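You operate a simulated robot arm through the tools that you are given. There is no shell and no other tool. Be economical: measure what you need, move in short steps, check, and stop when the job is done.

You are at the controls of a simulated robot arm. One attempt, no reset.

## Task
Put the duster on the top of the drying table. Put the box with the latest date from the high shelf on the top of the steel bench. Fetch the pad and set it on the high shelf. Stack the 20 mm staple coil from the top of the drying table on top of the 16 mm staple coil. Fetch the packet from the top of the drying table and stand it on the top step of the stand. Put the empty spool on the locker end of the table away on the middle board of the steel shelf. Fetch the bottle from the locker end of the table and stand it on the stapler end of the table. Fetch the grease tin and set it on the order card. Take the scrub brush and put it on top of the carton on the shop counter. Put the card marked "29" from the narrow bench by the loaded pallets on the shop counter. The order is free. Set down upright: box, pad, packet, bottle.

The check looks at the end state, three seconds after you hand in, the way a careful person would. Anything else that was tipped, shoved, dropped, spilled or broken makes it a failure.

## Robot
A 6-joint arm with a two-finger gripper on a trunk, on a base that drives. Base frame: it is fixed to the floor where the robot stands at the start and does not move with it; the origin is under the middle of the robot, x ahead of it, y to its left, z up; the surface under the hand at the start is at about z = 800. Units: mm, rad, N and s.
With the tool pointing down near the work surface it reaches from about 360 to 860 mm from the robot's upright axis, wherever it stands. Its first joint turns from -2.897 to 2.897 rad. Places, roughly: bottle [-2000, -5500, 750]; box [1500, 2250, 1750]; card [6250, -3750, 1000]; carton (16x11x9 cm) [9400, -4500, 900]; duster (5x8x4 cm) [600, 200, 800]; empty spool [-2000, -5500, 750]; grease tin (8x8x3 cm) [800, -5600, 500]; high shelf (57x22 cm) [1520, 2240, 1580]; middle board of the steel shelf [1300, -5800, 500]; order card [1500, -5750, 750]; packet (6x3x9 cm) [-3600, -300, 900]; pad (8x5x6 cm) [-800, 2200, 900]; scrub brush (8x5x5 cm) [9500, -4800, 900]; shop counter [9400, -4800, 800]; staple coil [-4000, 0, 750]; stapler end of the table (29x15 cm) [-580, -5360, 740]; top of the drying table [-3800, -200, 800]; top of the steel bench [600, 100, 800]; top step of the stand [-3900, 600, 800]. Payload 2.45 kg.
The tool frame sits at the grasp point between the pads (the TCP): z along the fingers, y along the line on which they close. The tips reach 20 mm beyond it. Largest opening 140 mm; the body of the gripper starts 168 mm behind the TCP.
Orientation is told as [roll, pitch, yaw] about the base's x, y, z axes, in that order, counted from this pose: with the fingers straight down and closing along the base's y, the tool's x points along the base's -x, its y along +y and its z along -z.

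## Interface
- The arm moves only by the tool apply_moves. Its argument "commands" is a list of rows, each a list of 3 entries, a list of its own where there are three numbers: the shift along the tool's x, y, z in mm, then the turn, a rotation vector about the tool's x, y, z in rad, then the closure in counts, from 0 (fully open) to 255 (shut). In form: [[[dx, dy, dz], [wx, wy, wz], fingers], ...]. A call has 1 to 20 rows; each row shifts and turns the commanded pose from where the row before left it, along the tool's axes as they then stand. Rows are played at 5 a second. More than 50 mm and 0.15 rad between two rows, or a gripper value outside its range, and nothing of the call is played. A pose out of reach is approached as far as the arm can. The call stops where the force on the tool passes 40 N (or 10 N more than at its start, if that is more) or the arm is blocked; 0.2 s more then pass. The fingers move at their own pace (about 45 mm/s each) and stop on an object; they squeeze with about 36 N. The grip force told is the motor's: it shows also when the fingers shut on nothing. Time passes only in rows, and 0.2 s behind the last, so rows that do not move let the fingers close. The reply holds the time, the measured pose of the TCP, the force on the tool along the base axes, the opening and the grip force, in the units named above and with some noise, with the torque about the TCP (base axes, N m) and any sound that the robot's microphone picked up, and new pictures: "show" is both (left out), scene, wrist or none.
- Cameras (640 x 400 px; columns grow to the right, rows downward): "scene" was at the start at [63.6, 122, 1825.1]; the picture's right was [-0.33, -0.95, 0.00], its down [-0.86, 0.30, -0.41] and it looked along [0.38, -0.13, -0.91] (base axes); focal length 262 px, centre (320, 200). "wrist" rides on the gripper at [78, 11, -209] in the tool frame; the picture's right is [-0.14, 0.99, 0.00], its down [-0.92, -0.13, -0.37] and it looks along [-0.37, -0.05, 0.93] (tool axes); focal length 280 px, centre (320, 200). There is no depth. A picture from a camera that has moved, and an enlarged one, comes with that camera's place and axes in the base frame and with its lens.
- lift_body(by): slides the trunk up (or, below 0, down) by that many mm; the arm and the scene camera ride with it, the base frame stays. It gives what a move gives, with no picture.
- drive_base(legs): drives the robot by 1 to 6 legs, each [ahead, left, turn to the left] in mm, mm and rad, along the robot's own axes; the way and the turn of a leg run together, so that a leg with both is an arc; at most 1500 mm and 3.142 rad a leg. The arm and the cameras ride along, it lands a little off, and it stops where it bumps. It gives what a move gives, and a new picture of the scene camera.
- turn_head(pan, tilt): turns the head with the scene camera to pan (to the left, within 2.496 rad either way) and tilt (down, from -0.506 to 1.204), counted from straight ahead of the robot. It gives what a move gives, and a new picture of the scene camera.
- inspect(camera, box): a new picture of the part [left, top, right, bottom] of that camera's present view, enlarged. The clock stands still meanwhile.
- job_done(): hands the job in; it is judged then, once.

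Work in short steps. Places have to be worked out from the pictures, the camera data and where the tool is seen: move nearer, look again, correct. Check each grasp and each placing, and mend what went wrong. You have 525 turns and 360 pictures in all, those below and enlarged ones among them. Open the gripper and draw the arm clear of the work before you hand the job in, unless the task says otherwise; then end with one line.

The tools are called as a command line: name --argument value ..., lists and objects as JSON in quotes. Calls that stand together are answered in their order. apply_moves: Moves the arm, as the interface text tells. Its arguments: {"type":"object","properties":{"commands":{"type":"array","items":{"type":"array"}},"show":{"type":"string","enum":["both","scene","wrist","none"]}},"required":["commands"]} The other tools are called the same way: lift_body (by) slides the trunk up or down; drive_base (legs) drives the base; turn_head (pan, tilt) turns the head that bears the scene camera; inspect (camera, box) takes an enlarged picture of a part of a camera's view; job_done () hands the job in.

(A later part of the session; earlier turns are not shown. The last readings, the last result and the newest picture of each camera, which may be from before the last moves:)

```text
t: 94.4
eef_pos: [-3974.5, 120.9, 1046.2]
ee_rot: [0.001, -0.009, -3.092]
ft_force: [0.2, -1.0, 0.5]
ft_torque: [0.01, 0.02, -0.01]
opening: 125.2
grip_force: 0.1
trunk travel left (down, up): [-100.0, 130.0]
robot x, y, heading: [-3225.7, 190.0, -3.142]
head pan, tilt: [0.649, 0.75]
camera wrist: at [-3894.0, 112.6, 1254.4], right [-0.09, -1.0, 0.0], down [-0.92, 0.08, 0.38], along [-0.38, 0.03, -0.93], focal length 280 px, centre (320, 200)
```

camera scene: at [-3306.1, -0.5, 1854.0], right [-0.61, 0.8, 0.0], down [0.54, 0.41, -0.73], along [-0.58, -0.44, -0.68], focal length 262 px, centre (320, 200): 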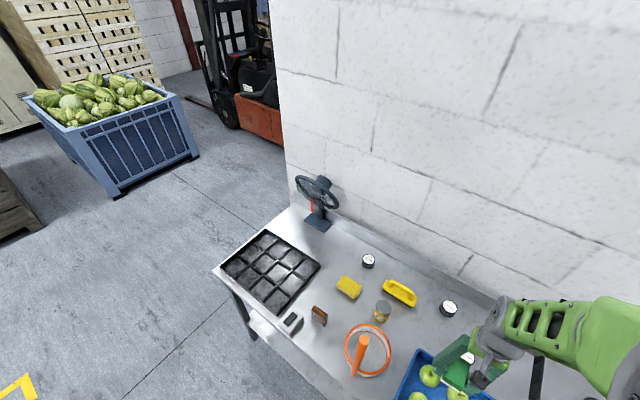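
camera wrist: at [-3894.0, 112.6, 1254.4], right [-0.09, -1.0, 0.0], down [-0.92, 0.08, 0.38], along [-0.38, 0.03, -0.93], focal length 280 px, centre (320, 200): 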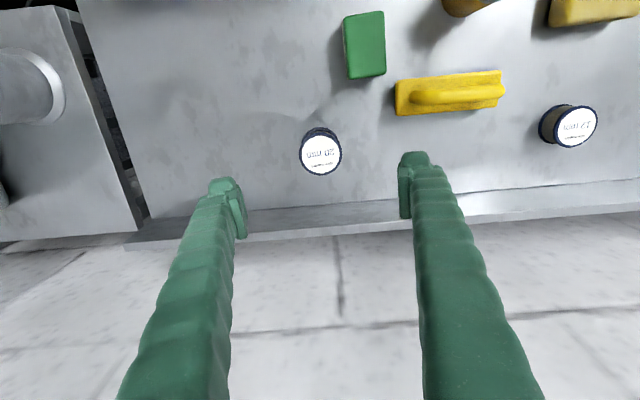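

The stack stands. Retract the arm, back out, and go sideways to the packet at about (−3644,−267).

apply_moves --commands '[[[38.3, -5.7, 0], [0, 0, 0], 0], [[38.3, -5.7, 0], [0, 0, 0], 0], [[38.3, -5.7, 0], [0, 0, 0], 0], [[38.3, -5.7, 0], [0, 0, 0], 0], [[38.3, -5.7, 0], [0, 0, 0], 0], [[38.3, -5.7, 0], [0, 0, 0], 0], [[38.3, -5.7, 0], [0, 0, 0], 0], [[38.3, -5.7, 0], [0, 0, 0], 0]]' --show "wrist"

drive_base --legs '[[-300, 0, 0], [0, 500, 0]]'

turn_head --pan 0.3 --tilt 0.9

```text
t: 96.2
eef_pos: [-3670.6, 178.1, 1044.4]
ee_rot: [0.001, -0.009, -3.094]
ft_force: [-0.3, -0.1, 0.1]
ft_torque: [0.02, 0.0, 0.03]
opening: 139.6
grip_force: 0.1
trunk travel left (down, up): [-100.0, 130.0]
robot x, y, heading: [-3224.0, 187.8, -3.136]
head pan, tilt: [0.649, 0.75]
camera wrist: at [-3590.2, 171.7, 1252.1], right [-0.09, -1.0, 0.0], down [-0.92, 0.09, 0.38], along [-0.38, 0.03, -0.93], focal length 280 px, centre (320, 200)
```

wrist: 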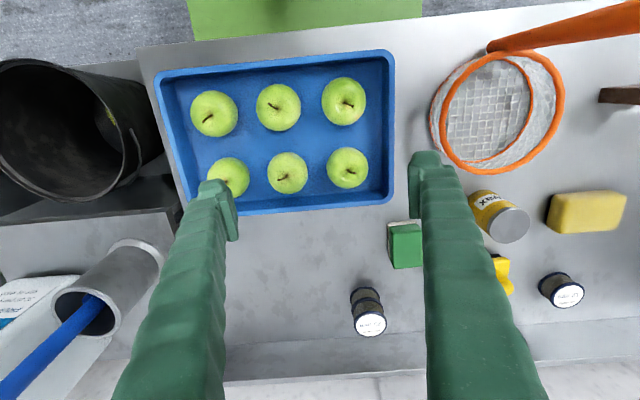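

```text
t: 102.8
eef_pos: [-3365.4, -319.9, 1043.8]
ee_rot: [0.002, -0.009, -3.097]
ft_force: [-0.1, -0.2, -0.1]
ft_torque: [0.03, 0.0, 0.01]
opening: 140.0
grip_force: 0.1
trunk travel left (down, up): [-100.0, 130.0]
robot x, y, heading: [-2923.3, -311.0, -3.145]
head pan, tilt: [0.649, 0.75]
camera scene: at [-2999.2, -499.7, 1854.1], right [-0.6, 0.8, 0.0], down [0.54, 0.41, -0.73], along [-0.58, -0.44, -0.68], focal length 262 px, centre (320, 200)
```

scene: 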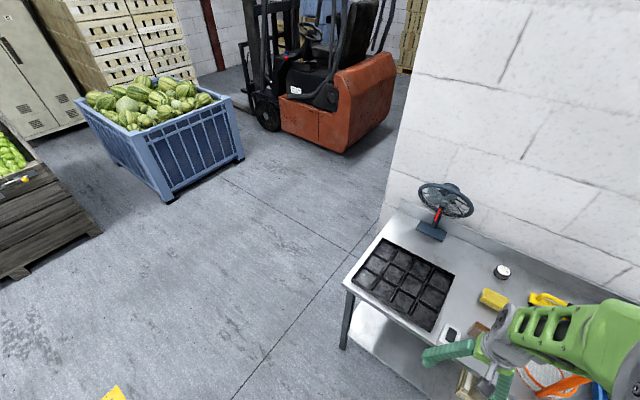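

```text
t: 103.6
eef_pos: [-3365.8, -320.3, 1043.6]
ee_rot: [0.002, -0.008, -3.097]
ft_force: [0.5, 0.6, -0.7]
ft_torque: [0.0, 0.02, 0.0]
opening: 139.9
grip_force: 0.0
trunk travel left (down, up): [-100.0, 130.0]
robot x, y, heading: [-2918.7, -309.1, -3.144]
head pan, tilt: [0.3, 0.901]
camera scene: at [-3005.3, -471.8, 1842.2], right [-0.3, 0.95, 0.0], down [0.75, 0.23, -0.62], along [-0.59, -0.18, -0.78], focal length 262 px, centre (320, 200)
```

scene: 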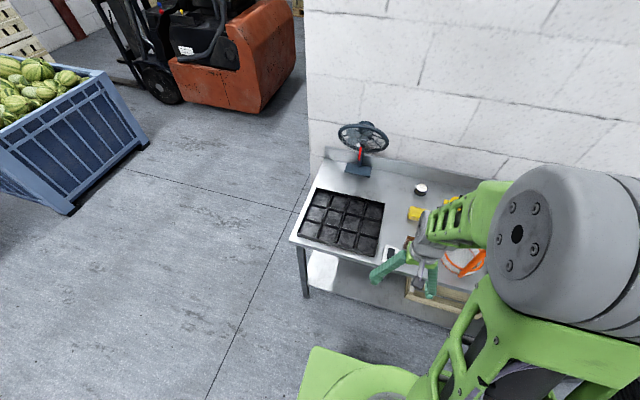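

Drive forward about 200 mm and look with the wrist camera.

drive_base --legs '[[200, 0, 0]]'

apply_moves --commands '[[[0, 0, 0], [0, 0, 0], 0]]' --show "wrist"

```text
t: 105.2
eef_pos: [-3560.7, -320.6, 1043.5]
ee_rot: [0.002, -0.009, -3.098]
ft_force: [-0.5, 0.1, -0.3]
ft_torque: [-0.01, -0.06, 0.04]
opening: 140.1
grip_force: 0.1
trunk travel left (down, up): [-100.0, 130.0]
robot x, y, heading: [-3112.2, -310.6, 3.143]
head pan, tilt: [0.3, 0.901]
camera scene: at [-3200.5, -471.7, 1842.1], right [-0.3, 0.96, 0.0], down [0.75, 0.23, -0.62], along [-0.59, -0.18, -0.78], focal length 262 px, centre (320, 200)
```

scene: 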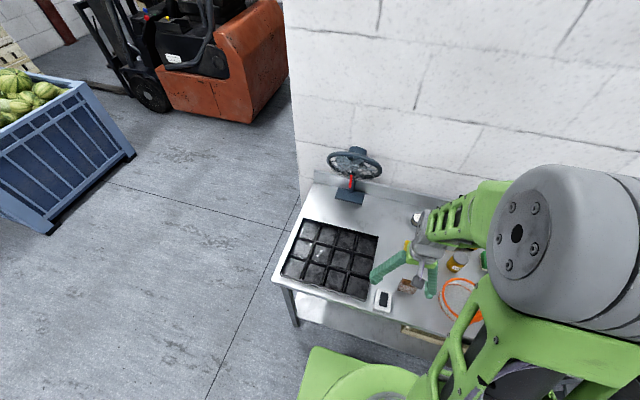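

```text
t: 105.6
eef_pos: [-3559.5, -319.6, 1044.0]
ee_rot: [0.001, -0.009, -3.097]
ft_force: [-0.4, 0.9, 0.8]
ft_torque: [-0.01, -0.05, 0.04]
opening: 140.0
grip_force: 0.0
trunk travel left (down, up): [-100.0, 130.0]
robot x, y, heading: [-3114.1, -313.0, 3.141]
head pan, tilt: [0.3, 0.901]
camera wrist: at [-3479.5, -326.8, 1251.7], right [-0.09, -1.0, 0.0], down [-0.92, 0.09, 0.38], along [-0.38, 0.03, -0.93], focal length 280 px, centre (320, 200)
```

wrist: 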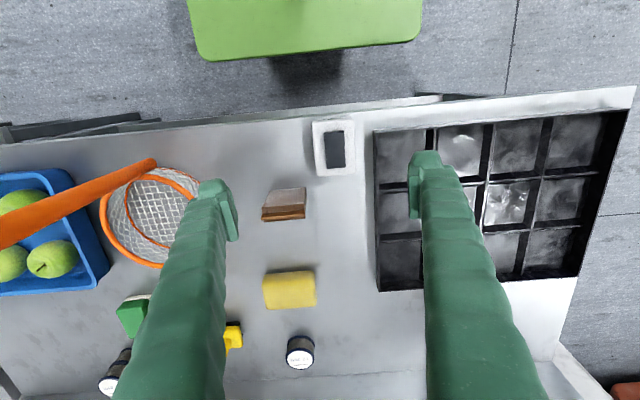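

inspect --camera "wrist" --box '[220, 150, 360, 250]'

```text
4.00 times, centred on (290, 200) of wrist
camera zoom: at [-3479.5, -326.8, 1251.7], right [-0.09, -1.0, 0.0], down [-0.92, 0.09, 0.38], along [-0.38, 0.03, -0.93], focal length 1122 px, centre (440, 200)
```

zoom: 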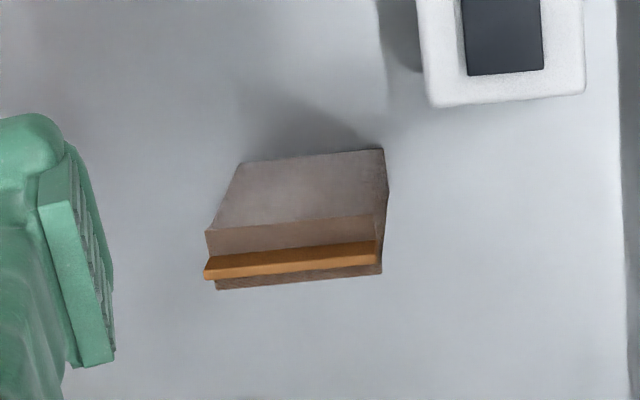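

The packet stands upright, 60 mm wide along y, at about (−3637,−265). Move above it with aligned fingers and descend part way.

apply_moves --commands '[[[-25, -19.3, 0], [0, 0, 0], 80], [[-25, -19.3, 0], [0, 0, 0], 80], [[-25, -19.3, 0], [0, 0.009, 0.0446], 80], [[0, 0, 30], [0, 0, 0], 80], [[0, 0, 30], [0, 0, 0], 80], [[0, 0, 0], [0, 0, 0], 80]]' --show "wrist"

```text
t: 107.0
eef_pos: [-3636.7, -264.9, 984.8]
ee_rot: [0.0, 0.0, -3.142]
ft_force: [0.3, 1.1, 1.0]
ft_torque: [-0.03, 0.02, 0.04]
opening: 96.1
grip_force: 0.0
trunk travel left (down, up): [-100.0, 130.0]
robot x, y, heading: [-3111.0, -311.9, 3.142]
head pan, tilt: [0.3, 0.901]
camera wrist: at [-3559.6, -276.0, 1193.1], right [-0.14, -0.99, 0.0], down [-0.92, 0.13, 0.37], along [-0.37, 0.05, -0.93], focal length 280 px, centre (320, 200)
```

wrist: 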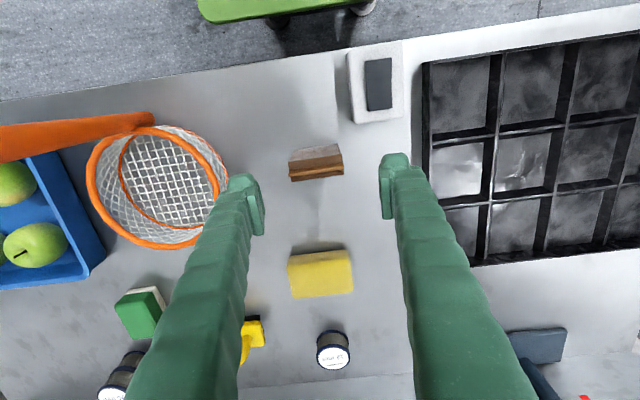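

Centred. Descend to z≈857 and close.

apply_moves --commands '[[[-1, -3, 35], [0, 0, 0], 80], [[0, 0, 35], [0, 0, 0], 80], [[0, 0, 35], [0, 0, 0], 80], [[0, 0, 23], [0, 0, 0], 80], [[0, 0, 0], [0, 0, 0], 80], [[0, 0, 0], [0, 0, 0], 180], [[0, 0, 0], [0, 0, 0], 200], [[0, 0, 0], [0, 0, 0], 200], [[0, 0, 0], [0, 0, 0], 200]]' --show "wrist"

```text
t: 109.0
eef_pos: [-3637.8, -262.0, 856.5]
ee_rot: [0.001, 0.0, -3.142]
ft_force: [0.2, -0.2, -0.1]
ft_torque: [0.01, 0.01, 0.01]
opening: 62.1
grip_force: 36.1
trunk travel left (down, up): [-100.0, 130.0]
robot x, y, heading: [-3114.7, -309.9, 3.137]
head pan, tilt: [0.3, 0.901]
camera wrist: at [-3559.4, -272.4, 1065.8], right [-0.14, -0.99, 0.0], down [-0.92, 0.13, 0.37], along [-0.36, 0.05, -0.93], focal length 280 px, centre (320, 200)
```

wrist: 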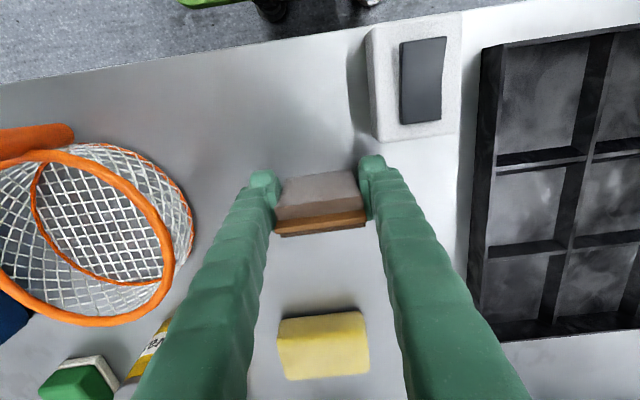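

Gripped. Lift, back out, and move over to the stand (y≈600).

apply_moves --commands '[[[0, 0, -40], [0, 0, 0], 200], [[0, 0, -40], [0, 0, 0], 200], [[0, 0, -40], [0, 0, 0], 200], [[0, 0, -40], [0, 0, 0], 200], [[0, 0, -40], [0, 0, 0], 200], [[20, 0, -20], [0, 0, 0], 200], [[40, 0, 0], [0, 0, 0], 200], [[20, 0, 0], [0, 0, 0], 200]]' --show "wrist"

drive_base --legs '[[-250, 0, 0], [0, -960, 0]]'

turn_head --pan 0.3 --tilt 0.7

```text
t: 110.8
eef_pos: [-3556.3, -262.8, 1076.0]
ee_rot: [0.003, 0.0, -3.141]
ft_force: [-0.7, -0.2, -0.9]
ft_torque: [-0.01, 0.03, 0.04]
opening: 61.9
grip_force: 35.8
trunk travel left (down, up): [-100.0, 130.0]
robot x, y, heading: [-3115.4, -308.0, 3.142]
head pan, tilt: [0.3, 0.901]
camera wrist: at [-3478.7, -272.9, 1283.9], right [-0.14, -0.99, 0.0], down [-0.92, 0.13, 0.37], along [-0.37, 0.05, -0.93], focal length 280 px, centre (320, 200)
```

wrist: 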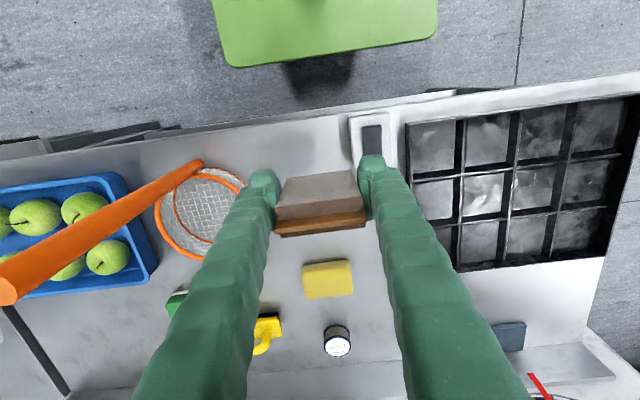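

```text
t: 121.2
eef_pos: [-3298.4, 730.1, 1075.0]
ee_rot: [0.0, 0.0, 3.13]
ft_force: [1.1, 0.2, -0.4]
ft_torque: [0.0, -0.02, 0.02]
opening: 61.7
grip_force: 35.5
trunk travel left (down, up): [-100.0, 130.0]
robot x, y, heading: [-2857.5, 674.4, 3.132]
head pan, tilt: [0.3, 0.901]
camera scene: at [-2942.2, 516.6, 1842.2], right [-0.29, 0.96, 0.0], down [0.75, 0.22, -0.62], along [-0.6, -0.18, -0.78], focal length 262 px, centre (320, 200)
```

scene: 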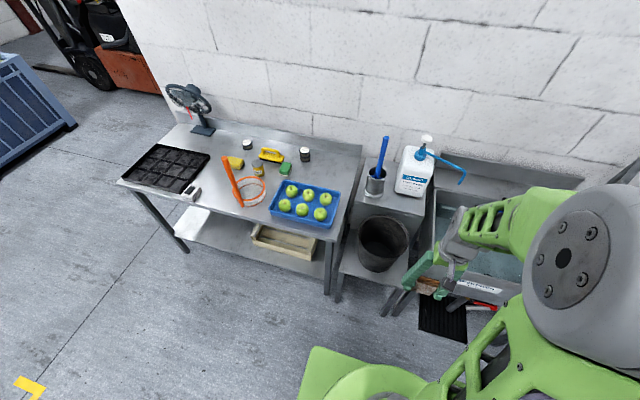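

```text
t: 121.9
eef_pos: [-3298.1, 729.8, 1073.4]
ee_rot: [0.002, 0.001, 3.132]
ft_force: [1.0, -0.4, -0.6]
ft_torque: [0.03, -0.01, 0.0]
opening: 61.8
grip_force: 35.7
trunk travel left (down, up): [-100.0, 130.0]
robot x, y, heading: [-2854.3, 676.0, 3.131]
head pan, tilt: [0.3, 0.7]
camera scene: at [-2951.2, 513.8, 1858.3], right [-0.29, 0.96, 0.0], down [0.62, 0.18, -0.76], along [-0.73, -0.22, -0.64], focal length 262 px, centre (320, 200)
```

scene: 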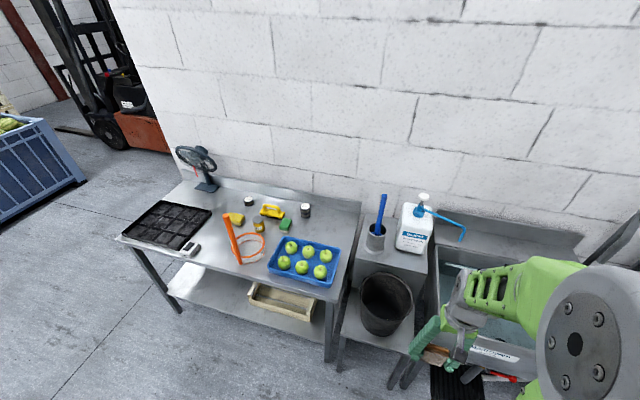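

inspect --camera "scene" --box '[330, 180, 480, 280]'

```text
4.00 times, centred on (405, 230) of scene
camera zoom: at [-2951.2, 513.8, 1858.3], right [-0.29, 0.96, 0.0], down [0.62, 0.18, -0.76], along [-0.73, -0.22, -0.64], focal length 1048 px, centre (-20, 80)
```

zoom: 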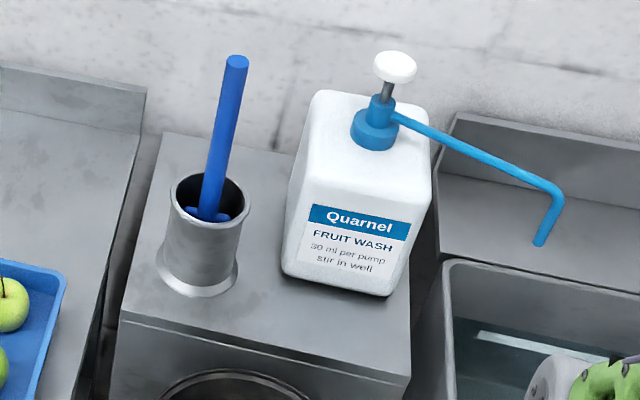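

The stand's top step has a free strip in front of the bottle; target for the packet about (−3822,690). Drive forward ~320 and view with the wrist.

drive_base --legs '[[320, 0, 0.01]]'

apply_moves --commands '[[[0, 0, 0], [0, 0, 0], 200]]' --show "wrist"

```text
t: 124.0
eef_pos: [-3613.0, 727.1, 1074.3]
ee_rot: [0.003, 0.002, -3.14]
ft_force: [-0.6, -0.2, 0.0]
ft_torque: [-0.01, -0.02, -0.01]
opening: 61.8
grip_force: 35.7
trunk travel left (down, up): [-100.0, 130.0]
robot x, y, heading: [-3166.5, 678.8, -3.142]
head pan, tilt: [0.3, 0.7]
camera scene: at [-3264.7, 514.3, 1858.3], right [-0.3, 0.95, 0.0], down [0.62, 0.19, -0.76], along [-0.73, -0.23, -0.64], focal length 262 px, centre (320, 200)
```

scene: 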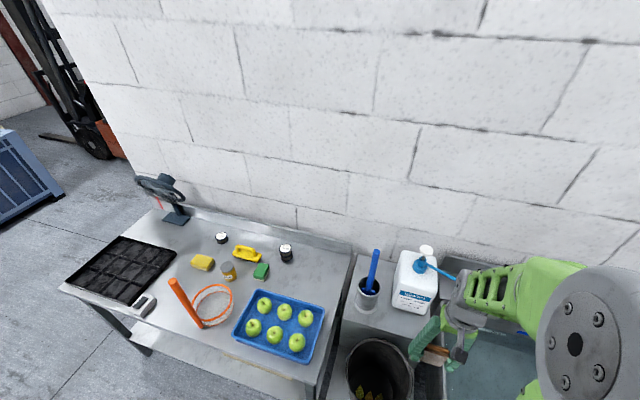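

```text
t: 124.4
eef_pos: [-3612.3, 725.9, 1075.1]
ee_rot: [0.002, 0.0, -3.14]
ft_force: [-0.2, -0.6, -1.1]
ft_torque: [0.02, 0.0, 0.0]
opening: 62.0
grip_force: 35.5
trunk travel left (down, up): [-100.0, 130.0]
robot x, y, heading: [-3172.6, 675.1, -3.143]
head pan, tilt: [0.3, 0.7]
camera wrist: at [-3535.0, 715.7, 1283.6], right [-0.14, -0.99, 0.0], down [-0.92, 0.13, 0.37], along [-0.36, 0.05, -0.93], focal length 280 px, centre (320, 200)
```

wrist: 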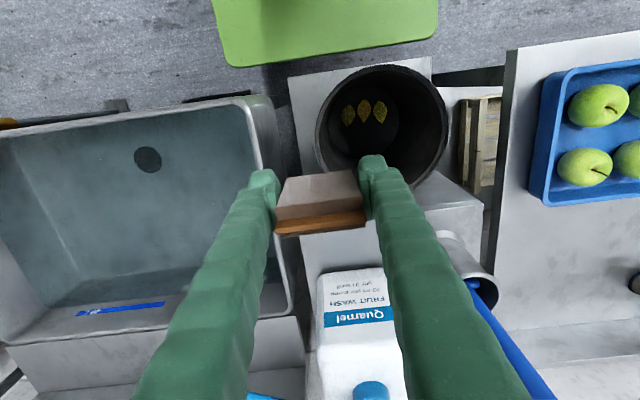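

Strip confirmed x −3779…−3883. Move over (−3822,700) and lower to z≈890.

apply_moves --commands '[[[-35, 4.3, 0], [0, 0, 0], 200], [[-35, 4.3, 0], [0, 0, 0], 200], [[-35, 4.3, 0], [0, 0, 0], 200], [[-35, 4.3, 0], [0, 0, 0], 200], [[-35, 4.3, 0], [0, 0, 0], 200], [[-35, 4.3, 0], [0, 0, 0], 200], [[0, 0, 40], [0, 0, 0], 200], [[0, 0, 40], [0, 0, 0], 200], [[0, 0, 40], [0, 0, 0], 200], [[0, 0, 40], [0, 0, 0], 200], [[0, 0, 20], [0, 0, 0], 200], [[0, 0, 0], [0, 0, 0], 200]]' --show "both"

```text
t: 127.0
eef_pos: [-3822.7, 699.0, 892.6]
ee_rot: [0.003, 0.0, -3.139]
ft_force: [-0.2, 0.0, -0.1]
ft_torque: [-0.03, -0.01, -0.03]
opening: 62.1
grip_force: 36.2
trunk travel left (down, up): [-100.0, 130.0]
robot x, y, heading: [-3169.6, 679.9, -3.143]
head pan, tilt: [0.3, 0.7]
camera scene: at [-3263.5, 514.3, 1858.4], right [-0.3, 0.95, 0.0], down [0.62, 0.19, -0.77], along [-0.73, -0.23, -0.64], focal length 262 px, centre (320, 200)
camera wrist: at [-3744.4, 688.7, 1102.3], right [-0.14, -0.99, 0.0], down [-0.92, 0.13, 0.37], along [-0.37, 0.05, -0.93], focal length 280 px, centre (320, 200)
```

scene: 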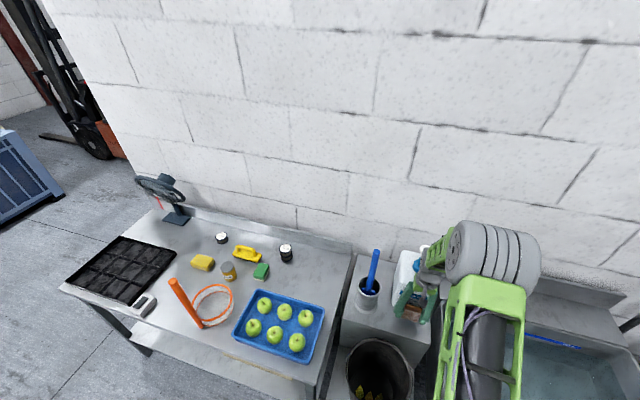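
wrist: 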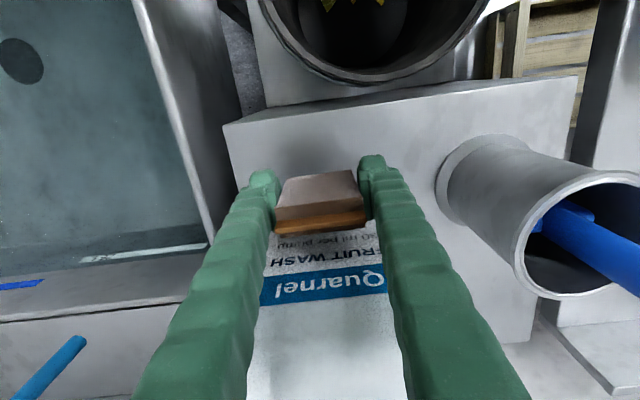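

Spot looks good. Lower in small steps to contact.

apply_moves --commands '[[[0, 0, 12], [0, 0, 0], 200], [[0, 0, 10], [0, 0, 0], 200], [[0, 0, 3], [0, 0, 0], 200], [[0, 0, 3], [0, 0, 0], 200], [[0, 0, 3], [0, 0, 0], 200], [[0, 0, 3], [0, 0, 0], 200], [[0, 0, 0], [0, 0, 0], 200]]' --show "none"

```text
t: 128.6
eef_pos: [-3822.3, 699.3, 861.5]
ee_rot: [0.003, 0.0, -3.138]
ft_force: [0.6, 0.0, -0.5]
ft_torque: [0.01, 0.01, 0.0]
opening: 61.7
grip_force: 35.6
trunk travel left (down, up): [-100.0, 130.0]
robot x, y, heading: [-3169.0, 677.8, -3.142]
head pan, tilt: [0.3, 0.7]
```

apply_moves --commands '[[[0, 0, 2], [0, 0, 0], 200], [[0, 0, 2], [0, 0, 0], 200], [[0, 0, 2], [0, 0, 0], 200], [[0, 0, 2], [0, 0, 0], 200], [[0, 0, 2], [0, 0, 0], 200], [[0, 0, 2], [0, 0, 0], 200], [[0, 0, 0], [0, 0, 0], 200]]' --show "wrist"

```text
t: 129.7
eef_pos: [-3823.3, 699.5, 856.6]
ee_rot: [0.003, -0.006, -3.139]
ft_force: [9.5, -0.8, 22.2]
ft_torque: [0.0, -0.37, -0.01]
opening: 62.3
grip_force: 35.9
trunk travel left (down, up): [-100.0, 130.0]
robot x, y, heading: [-3169.3, 678.9, -3.144]
head pan, tilt: [0.3, 0.7]
stopped in row 5: the force on the tool passed its limit at 44 N (the readings are from after the stop); the commanded pose is now the measured one
camera wrist: at [-3744.3, 688.8, 1065.1], right [-0.14, -0.99, 0.0], down [-0.92, 0.13, 0.37], along [-0.37, 0.05, -0.93], focal length 280 px, centre (320, 200)
```

wrist: 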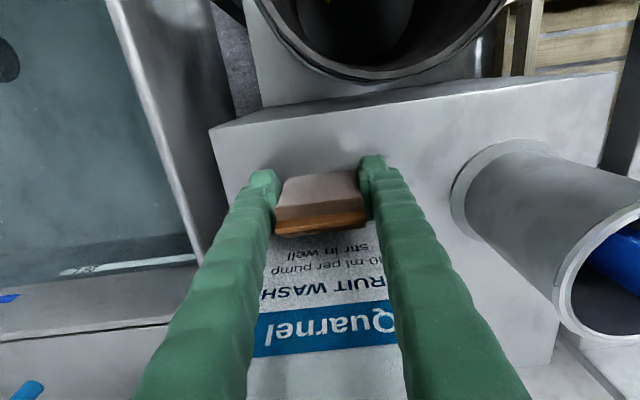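

Contact (step surface ~815). Open moderately and lift straight up.

apply_moves --commands '[[[0, 0, -1], [0, 0, 0], 200], [[0, 0, 0], [0, 0, 0], 125], [[0, 0, 0], [0, 0, 0], 115], [[0, 0, 0], [0, 0, 0], 108], [[0, 0, -20], [0, 0, 0], 108], [[0, 0, -40], [0, 0, 0], 108], [[0, 0, -40], [0, 0, 0], 108], [[0, 0, -40], [0, 0, 0], 108], [[0, 0, -40], [0, 0, 0], 108], [[0, 0, -30], [0, 0, 0], 108]]' --show "wrist"

```text
t: 131.9
eef_pos: [-3822.3, 699.1, 1066.1]
ee_rot: [0.001, -0.004, -3.141]
ft_force: [-0.6, -0.5, 0.2]
ft_torque: [0.01, 0.0, 0.0]
opening: 80.7
grip_force: 0.1
trunk travel left (down, up): [-100.0, 130.0]
robot x, y, heading: [-3170.1, 677.7, -3.138]
head pan, tilt: [0.3, 0.7]
camera wrist: at [-3743.8, 688.6, 1274.5], right [-0.14, -0.99, 0.0], down [-0.92, 0.13, 0.37], along [-0.37, 0.05, -0.93], focal length 280 px, centre (320, 200)
```

wrist: 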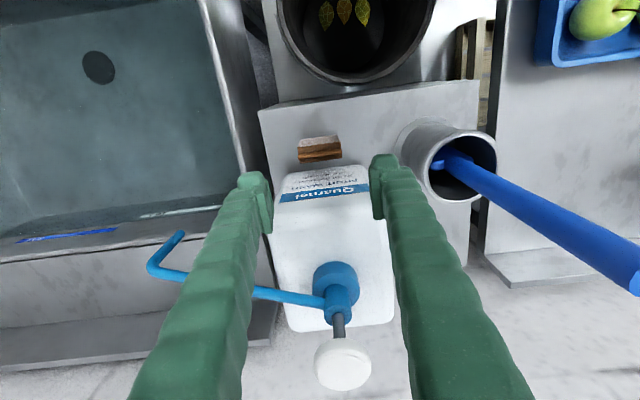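

Packet stands upright. Retract and head for the pad at the wall table (face +y).

apply_moves --commands '[[[40, 0, 0], [0, 0, 0], 108], [[40, 0, 0], [0, 0, 0], 108], [[40, 0, 0], [0, 0, 0], 108], [[40, 0, 0], [0, 0, 0], 0], [[40, 0, 0], [0, 0, 0], 0], [[20, 0, 0], [0, 0, 0], 0]]' --show "none"

drive_base --legs '[[-420, 0, 0], [0, 0, -1.571], [750, 0, 0], [0, -900, 0]]'

turn_head --pan -0.3 --tilt 0.4

```text
t: 133.3
eef_pos: [-3602.0, 700.3, 1065.7]
ee_rot: [0.001, -0.004, -3.138]
ft_force: [0.2, -0.8, -0.4]
ft_torque: [-0.01, 0.06, 0.0]
opening: 140.1
grip_force: 0.1
trunk travel left (down, up): [-100.0, 130.0]
robot x, y, heading: [-3169.7, 677.4, -3.14]
head pan, tilt: [0.3, 0.7]
```

```text
t: 151.1
eef_pos: [-1868.4, 1882.5, 1064.5]
ee_rot: [0.002, -0.004, 1.589]
ft_force: [-0.4, -0.7, 0.6]
ft_torque: [0.02, 0.02, -0.02]
opening: 140.2
grip_force: 0.1
trunk travel left (down, up): [-100.0, 130.0]
robot x, y, heading: [-1879.0, 1447.1, 1.594]
head pan, tilt: [0.3, 0.7]
camera scene: at [-2053.1, 1536.8, 1858.4], right [0.95, 0.31, 0.0], down [0.2, -0.61, -0.76], along [-0.24, 0.73, -0.64], focal length 262 px, centre (320, 200)
```

scene: 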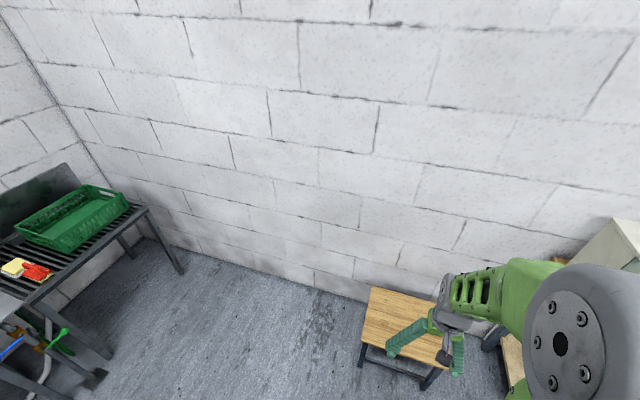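

```text
t: 152.1
eef_pos: [-1869.7, 1881.9, 1064.4]
ee_rot: [0.002, -0.004, 1.59]
ft_force: [0.1, 0.6, 0.1]
ft_torque: [-0.02, 0.01, 0.01]
opening: 140.2
grip_force: 0.0
trunk travel left (down, up): [-100.0, 130.0]
robot x, y, heading: [-1884.0, 1448.7, 1.592]
head pan, tilt: [-0.3, 0.4]
camera scene: at [-2000.9, 1545.2, 1885.2], right [0.96, -0.28, 0.0], down [-0.11, -0.37, -0.92], along [0.26, 0.89, -0.39], focal length 262 px, centre (320, 200)
```

scene: 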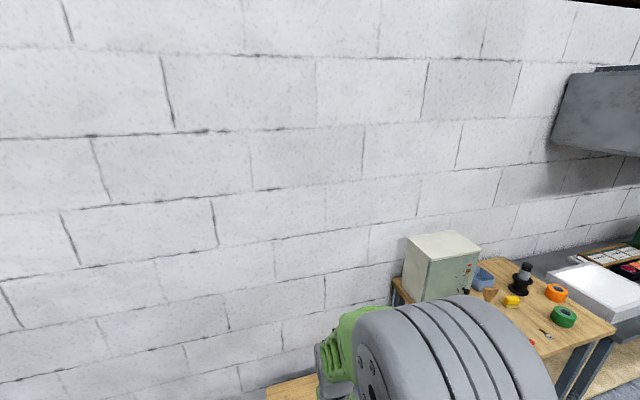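

Continue sideways to x≈−830, then look at the table.

drive_base --legs '[[0, -1000, -0.02]]'

turn_head --pan 0.25 --tilt 0.75

```text
t: 161.3
eef_pos: [-858.2, 1899.1, 1064.9]
ee_rot: [0.001, -0.003, 1.585]
ft_force: [0.2, 0.1, -0.6]
ft_torque: [-0.04, 0.0, -0.04]
opening: 139.9
grip_force: 0.1
trunk travel left (down, up): [-100.0, 130.0]
robot x, y, heading: [-874.7, 1467.2, 1.584]
head pan, tilt: [-0.3, 0.4]
camera scene: at [-991.6, 1562.3, 1885.2], right [0.96, -0.28, 0.0], down [-0.11, -0.37, -0.92], along [0.26, 0.88, -0.39], focal length 262 px, centre (320, 200)
```

scene: 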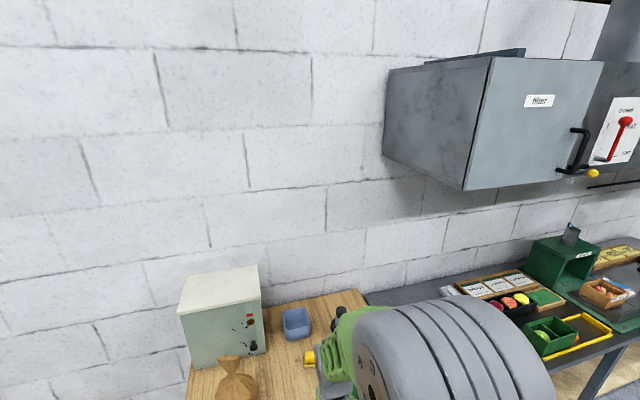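

```text
t: 162.2
eef_pos: [-857.3, 1898.2, 1063.8]
ee_rot: [0.002, -0.003, 1.586]
ft_force: [-0.1, 1.3, -0.1]
ft_torque: [0.0, 0.0, 0.01]
opening: 140.1
grip_force: 0.1
trunk travel left (down, up): [-100.0, 130.0]
robot x, y, heading: [-876.2, 1462.8, 1.583]
head pan, tilt: [0.25, 0.75]
camera scene: at [-1039.4, 1553.5, 1854.1], right [0.97, 0.26, 0.0], down [0.18, -0.66, -0.73], along [-0.19, 0.71, -0.68], focal length 262 px, centre (320, 200)
```

scene: 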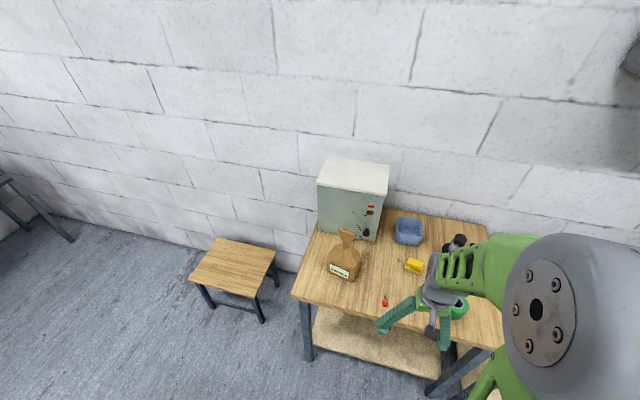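

Drive 200 mm closer and look down with the wrist camera.

drive_base --legs '[[200, 0, 0]]'

apply_moves --commands '[[[0, 0, 0], [0, 0, 0], 0]]' --show "wrist"

```text
t: 163.9
eef_pos: [-859.7, 2101.2, 1064.8]
ee_rot: [0.001, -0.004, 1.581]
ft_force: [0.0, -0.2, -0.2]
ft_torque: [-0.08, 0.02, 0.0]
opening: 140.4
grip_force: 0.0
trunk travel left (down, up): [-100.0, 130.0]
robot x, y, heading: [-877.0, 1669.9, 1.585]
head pan, tilt: [0.25, 0.75]
camera scene: at [-1041.6, 1757.3, 1854.0], right [0.97, 0.26, 0.0], down [0.18, -0.66, -0.73], along [-0.19, 0.71, -0.68], focal length 262 px, centre (320, 200)
```

scene: 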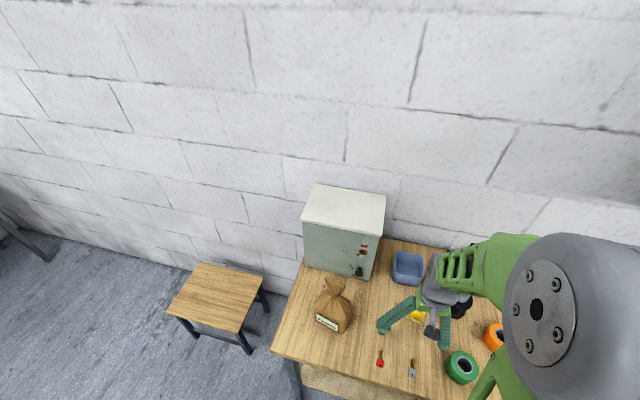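

```text
t: 164.3
eef_pos: [-859.5, 2101.0, 1063.7]
ee_rot: [0.002, -0.003, 1.581]
ft_force: [-0.3, -0.4, -0.1]
ft_torque: [-0.03, -0.03, 0.0]
opening: 140.0
grip_force: 0.1
trunk travel left (down, up): [-100.0, 130.0]
robot x, y, heading: [-882.4, 1668.2, 1.581]
head pan, tilt: [0.25, 0.75]
camera wrist: at [-869.0, 2021.6, 1273.1], right [-0.99, 0.13, 0.0], down [0.12, 0.92, 0.37], along [0.04, 0.37, -0.93], focal length 280 px, centre (320, 200)
```

wrist: 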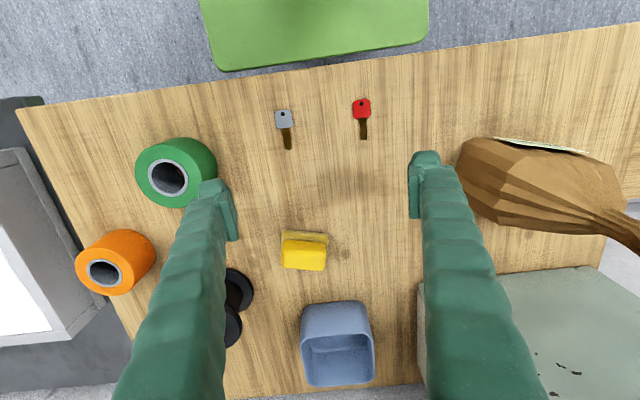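

inspect --camera "wrist" --box '[200, 190, 400, 330]'

```text
2.86 times, centred on (300, 260) of wrist
camera zoom: at [-869.0, 2021.6, 1273.1], right [-0.99, 0.13, 0.0], down [0.12, 0.92, 0.37], along [0.04, 0.37, -0.93], focal length 801 px, centre (377, 29)
```

zoom: 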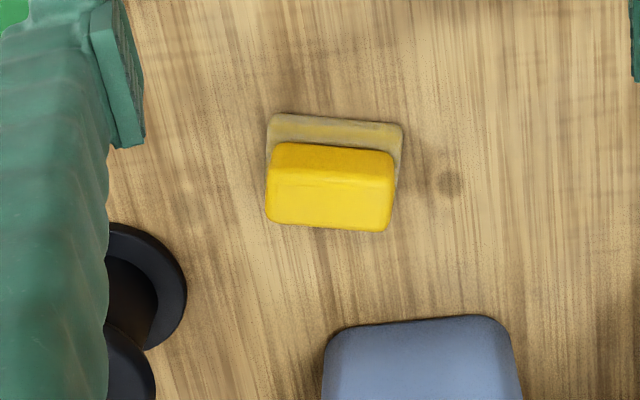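

The pad is the yellow-handled block (base 8x5) at about (−815,2268). Before choosing a grasp, I look toward the high shelf.

turn_head --pan -1.25 --tilt 0.1

inspect --camera "scene" --box '[240, 120, 400, 230]'

```text
t: 165.9
eef_pos: [-859.6, 2100.2, 1065.0]
ee_rot: [0.003, -0.004, 1.582]
ft_force: [-0.6, 0.1, 0.3]
ft_torque: [0.03, 0.01, -0.03]
opening: 140.1
grip_force: 0.0
trunk travel left (down, up): [-100.0, 130.0]
robot x, y, heading: [-880.1, 1666.7, 1.578]
head pan, tilt: [-1.25, 0.099]
camera scene: at [-933.3, 1705.9, 1913.1], right [0.33, -0.95, 0.0], down [-0.09, -0.03, -0.99], along [0.94, 0.32, -0.1], focal length 262 px, centre (320, 200)
```

scene: 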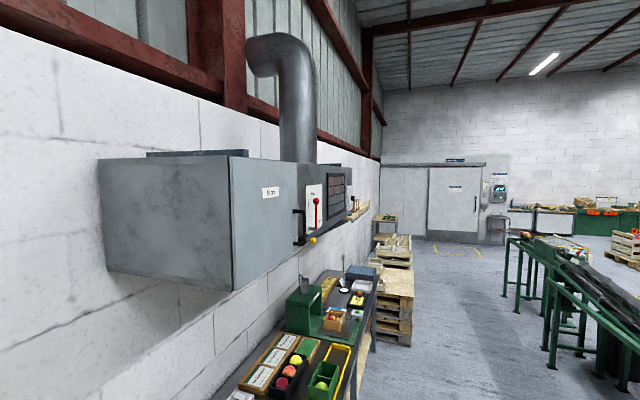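

```text
3.64 times, centred on (320, 175) of scene
camera zoom: at [-933.3, 1705.9, 1913.1], right [0.33, -0.95, 0.0], down [-0.09, -0.03, -0.99], along [0.94, 0.32, -0.1], focal length 953 px, centre (320, 291)
```

zoom: 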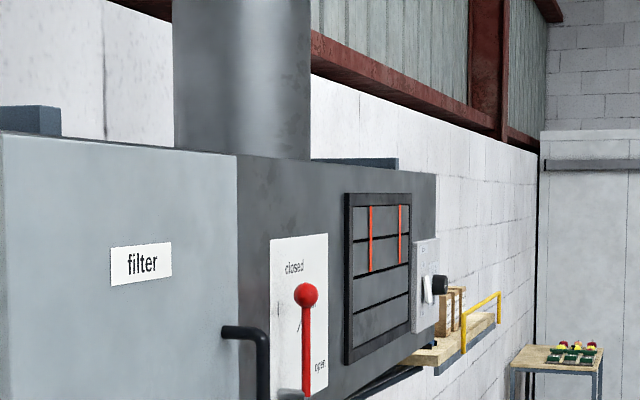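

A big filter cabinet overhangs the wall bench. I'll inspect the shelf from the front first: drive along y≈1400 to x≈1500.

drive_base --legs '[[-270, 0, -0.01], [0, -1150, 0], [0, -1150, 0]]'

turn_head --pan 0.0 --tilt 0.2

```text
t: 187.7
eef_pos: [1455.2, 1822.9, 1064.4]
ee_rot: [0.002, -0.003, 1.557]
ft_force: [-0.4, 0.8, -0.5]
ft_torque: [-0.01, 0.01, 0.03]
opening: 140.1
grip_force: 0.0
trunk travel left (down, up): [-100.0, 130.0]
robot x, y, heading: [1428.0, 1388.7, 1.554]
head pan, tilt: [-1.25, 0.099]
camera scene: at [1370.8, 1430.4, 1913.1], right [0.3, -0.95, 0.0], down [-0.09, -0.03, -0.99], along [0.95, 0.3, -0.1], focal length 262 px, centre (320, 200)
```

scene: 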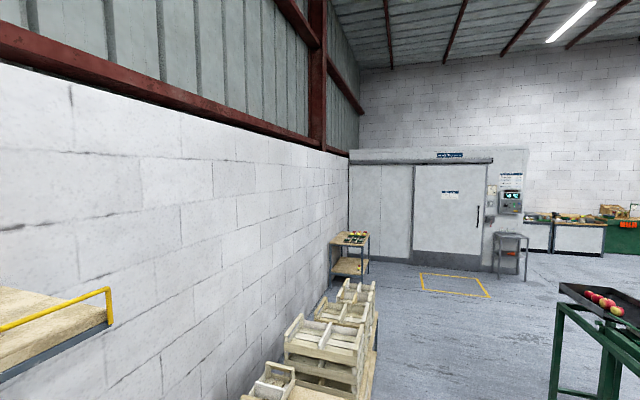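

```text
t: 189.1
eef_pos: [1454.1, 1822.4, 1064.2]
ee_rot: [0.001, -0.004, 1.557]
ft_force: [0.3, 0.0, -0.1]
ft_torque: [0.04, 0.04, 0.0]
opening: 139.9
grip_force: 0.1
trunk travel left (down, up): [-100.0, 130.0]
robot x, y, heading: [1421.6, 1390.8, 1.559]
head pan, tilt: [0.0, 0.201]
camera scene: at [1284.3, 1495.8, 1903.8], right [1.0, -0.01, 0.0], down [0.0, -0.2, -0.98], along [0.01, 0.98, -0.2], focal length 262 px, centre (320, 200)
```

scene: 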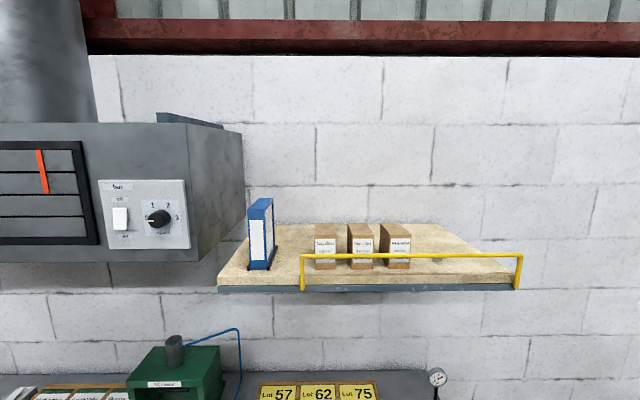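

inspect --camera "scene" --box '[300, 210, 420, 290]'

inspect --camera "scene" --box '[200, 180, 540, 390]'

```text
5.00 times, centred on (360, 250) of scene
camera zoom: at [1284.3, 1495.8, 1903.8], right [1.0, -0.01, 0.0], down [0.0, -0.2, -0.98], along [0.01, 0.98, -0.2], focal length 1311 px, centre (120, -50)
```

zoom: 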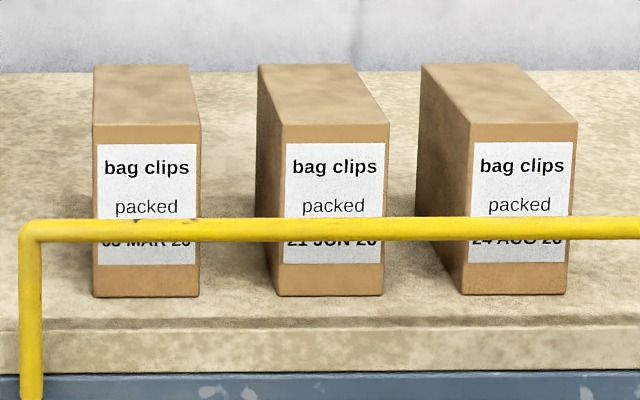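

```text
1.88 times, centred on (370, 285) of scene
camera zoom: at [1284.3, 1495.8, 1903.8], right [1.0, -0.01, 0.0], down [0.0, -0.2, -0.98], along [0.01, 0.98, -0.2], focal length 493 px, centre (226, 40)
```

zoom: 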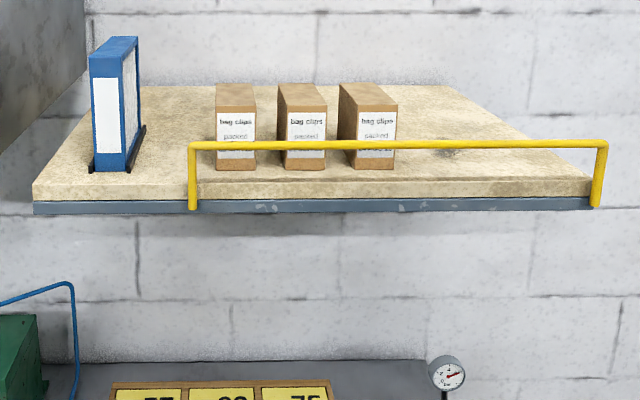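

The rail hides the dates; raise the trunk so the rail appears lower.

lift_body --by 128

inspect --camera "scene" --box '[300, 230, 420, 310]'

```text
t: 190.7
eef_pos: [1454.3, 1822.9, 1193.3]
ee_rot: [0.001, -0.002, 1.557]
ft_force: [-0.4, 0.0, -0.1]
ft_torque: [0.0, -0.01, -0.01]
opening: 139.8
grip_force: 0.1
trunk travel left (down, up): [-228.0, 2.0]
robot x, y, heading: [1425.6, 1391.6, 1.557]
head pan, tilt: [0.0, 0.201]
```

```text
5.00 times, centred on (360, 270) of scene
camera zoom: at [1284.3, 1495.9, 2031.6], right [1.0, -0.01, 0.0], down [0.0, -0.2, -0.98], along [0.01, 0.98, -0.2], focal length 1311 px, centre (120, -150)
```

zoom: 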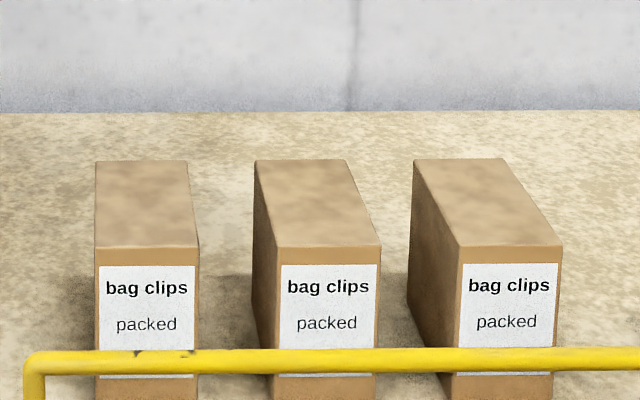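

Now go low so the rail appears above the dates.

lift_body --by -228

inspect --camera "scene" --box '[300, 190, 420, 270]'

```text
t: 193.1
eef_pos: [1453.8, 1822.6, 964.9]
ee_rot: [0.001, -0.002, 1.556]
ft_force: [0.2, -0.3, -0.4]
ft_torque: [-0.03, -0.04, -0.03]
opening: 140.1
grip_force: 0.1
trunk travel left (down, up): [0.0, 230.0]
robot x, y, heading: [1428.9, 1386.0, 1.555]
head pan, tilt: [0.0, 0.201]
```

```text
5.00 times, centred on (360, 230) of scene
camera zoom: at [1284.3, 1495.7, 1803.9], right [1.0, -0.01, 0.0], down [0.0, -0.2, -0.98], along [0.01, 0.98, -0.2], focal length 1311 px, centre (120, 50)
```

zoom: 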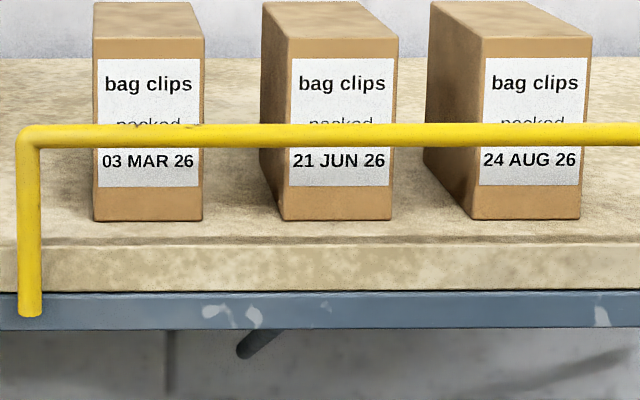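

Latest date is 24 AUG 26: the right box, at x 1478–1537, y 2158–2270, z 1576–1674; rail at y≈2111, z≈1636. I'll use a tilted tool over the rail. Raise trunk and arm first.

lift_body --by 228

apply_moves --commands '[[[0, 0, -40], [0, -0.1, 0], 0], [[-30, 0, -35], [0, -0.1, 0], 0], [[-30, 0, -35], [0, -0.1, 0], 0], [[-30, 0, -35], [0, -0.1, 0], 0], [[-30, 0, -35], [0, -0.1, 0], 0], [[-35, 0, -30], [0, -0.1, 0], 0], [[-35, 0, -30], [0, -0.1, 0], 0], [[-35, 0, -30], [0, -0.1, 0], 0], [[-35, 0, -30], [0, 0, 0], 0], [[-35, 0, -30], [0, 0, 0], 0]]' --show "scene"

```text
t: 195.5
eef_pos: [1453.9, 1822.7, 1193.1]
ee_rot: [0.003, -0.003, 1.556]
ft_force: [-0.1, 0.5, 0.2]
ft_torque: [-0.02, -0.01, 0.01]
opening: 139.9
grip_force: 0.0
trunk travel left (down, up): [-228.0, 2.0]
robot x, y, heading: [1424.8, 1389.9, 1.554]
head pan, tilt: [0.0, 0.201]
```

```text
t: 197.7
eef_pos: [1454.6, 1943.2, 1623.2]
ee_rot: [0.001, -0.804, 1.555]
ft_force: [0.3, 0.6, 0.4]
ft_torque: [-0.01, 0.0, 0.0]
opening: 139.9
grip_force: 0.1
trunk travel left (down, up): [-228.0, 2.0]
robot x, y, heading: [1426.8, 1389.7, 1.551]
head pan, tilt: [0.0, 0.201]
camera scene: at [1284.3, 1495.5, 2031.8], right [1.0, -0.01, 0.0], down [0.0, -0.2, -0.98], along [0.01, 0.98, -0.2], focal length 262 px, centre (320, 200)
```

scene: 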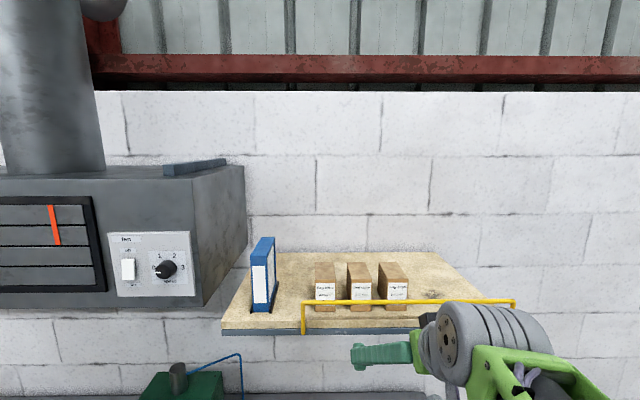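

Reach is fine. Raise another ~130 mm, then drive to about (1480,1600).

apply_moves --commands '[[[-28.8, 0, -27.8], [0, 0, 0], 0], [[-28.8, 0, -27.8], [0, 0, 0], 0], [[-28.8, 0, -27.8], [0, 0, 0], 0], [[-8, 0, -8], [0, 0, 0], 0]]' --show "none"

drive_base --legs '[[0, -53, 0.016], [190, 0, 0]]'

turn_head --pan 0.3 --tilt 0.9

```text
t: 198.7
eef_pos: [1457.0, 1943.8, 1754.9]
ee_rot: [0.001, -0.805, 1.554]
ft_force: [-0.2, 0.5, 0.6]
ft_torque: [0.01, -0.01, 0.01]
opening: 140.2
grip_force: 0.0
trunk travel left (down, up): [-228.0, 2.0]
robot x, y, heading: [1425.9, 1386.6, 1.561]
head pan, tilt: [0.0, 0.201]
```

```text
t: 201.0
eef_pos: [1503.2, 2139.1, 1753.9]
ee_rot: [0.002, -0.804, 1.568]
ft_force: [0.3, -0.6, -0.4]
ft_torque: [-0.06, 0.0, 0.02]
opening: 140.1
grip_force: 0.0
trunk travel left (down, up): [-228.0, 2.0]
robot x, y, heading: [1478.3, 1581.9, 1.57]
head pan, tilt: [0.0, 0.201]
camera scene: at [1335.0, 1688.3, 2031.7], right [1.0, 0.0, 0.0], down [0.0, -0.2, -0.98], along [0.0, 0.98, -0.2], focal length 262 px, centre (320, 200)
```

scene: 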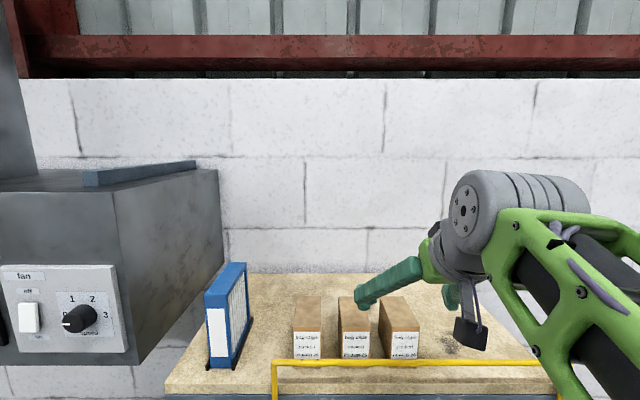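

```text
t: 202.1
eef_pos: [1502.1, 2137.4, 1753.7]
ee_rot: [0.001, -0.804, 1.569]
ft_force: [0.6, 0.4, 0.8]
ft_torque: [0.04, 0.02, 0.0]
opening: 139.8
grip_force: 0.1
trunk travel left (down, up): [-228.0, 2.0]
robot x, y, heading: [1480.7, 1583.2, 1.567]
head pan, tilt: [0.3, 0.901]
camera scene: at [1312.8, 1665.4, 1970.3], right [0.96, 0.3, 0.0], down [0.23, -0.75, -0.62], along [-0.18, 0.59, -0.78], focal length 262 px, centre (320, 200)
```

scene: 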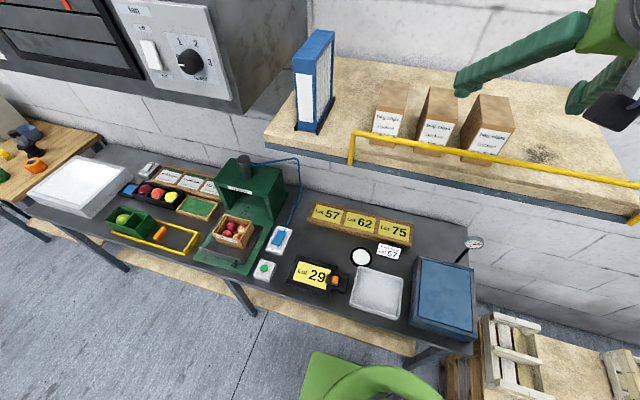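

Take a wrist view with fingers narrowed to ~78 mm.

apply_moves --commands '[[[0, 0, 0], [0, 0, 0], 114], [[0, 0, 0], [0, 0, 0], 114], [[0, 0, 0], [0, 0, 0], 114]]' --show "wrist"

```text
t: 202.9
eef_pos: [1502.8, 2138.6, 1753.2]
ee_rot: [0.001, -0.804, 1.569]
ft_force: [-0.6, -0.6, -0.3]
ft_torque: [-0.03, -0.01, 0.01]
opening: 77.5
grip_force: 0.1
trunk travel left (down, up): [-228.0, 2.0]
robot x, y, heading: [1477.5, 1578.5, 1.571]
head pan, tilt: [0.3, 0.901]
camera wrist: at [1491.9, 1933.2, 1842.3], right [-0.99, 0.09, 0.1], down [0.13, 0.37, 0.92], along [0.05, 0.92, -0.38], focal length 280 px, centre (320, 200)
```

wrist: 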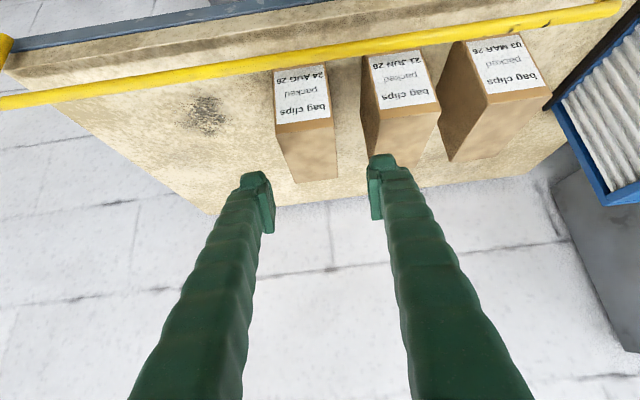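

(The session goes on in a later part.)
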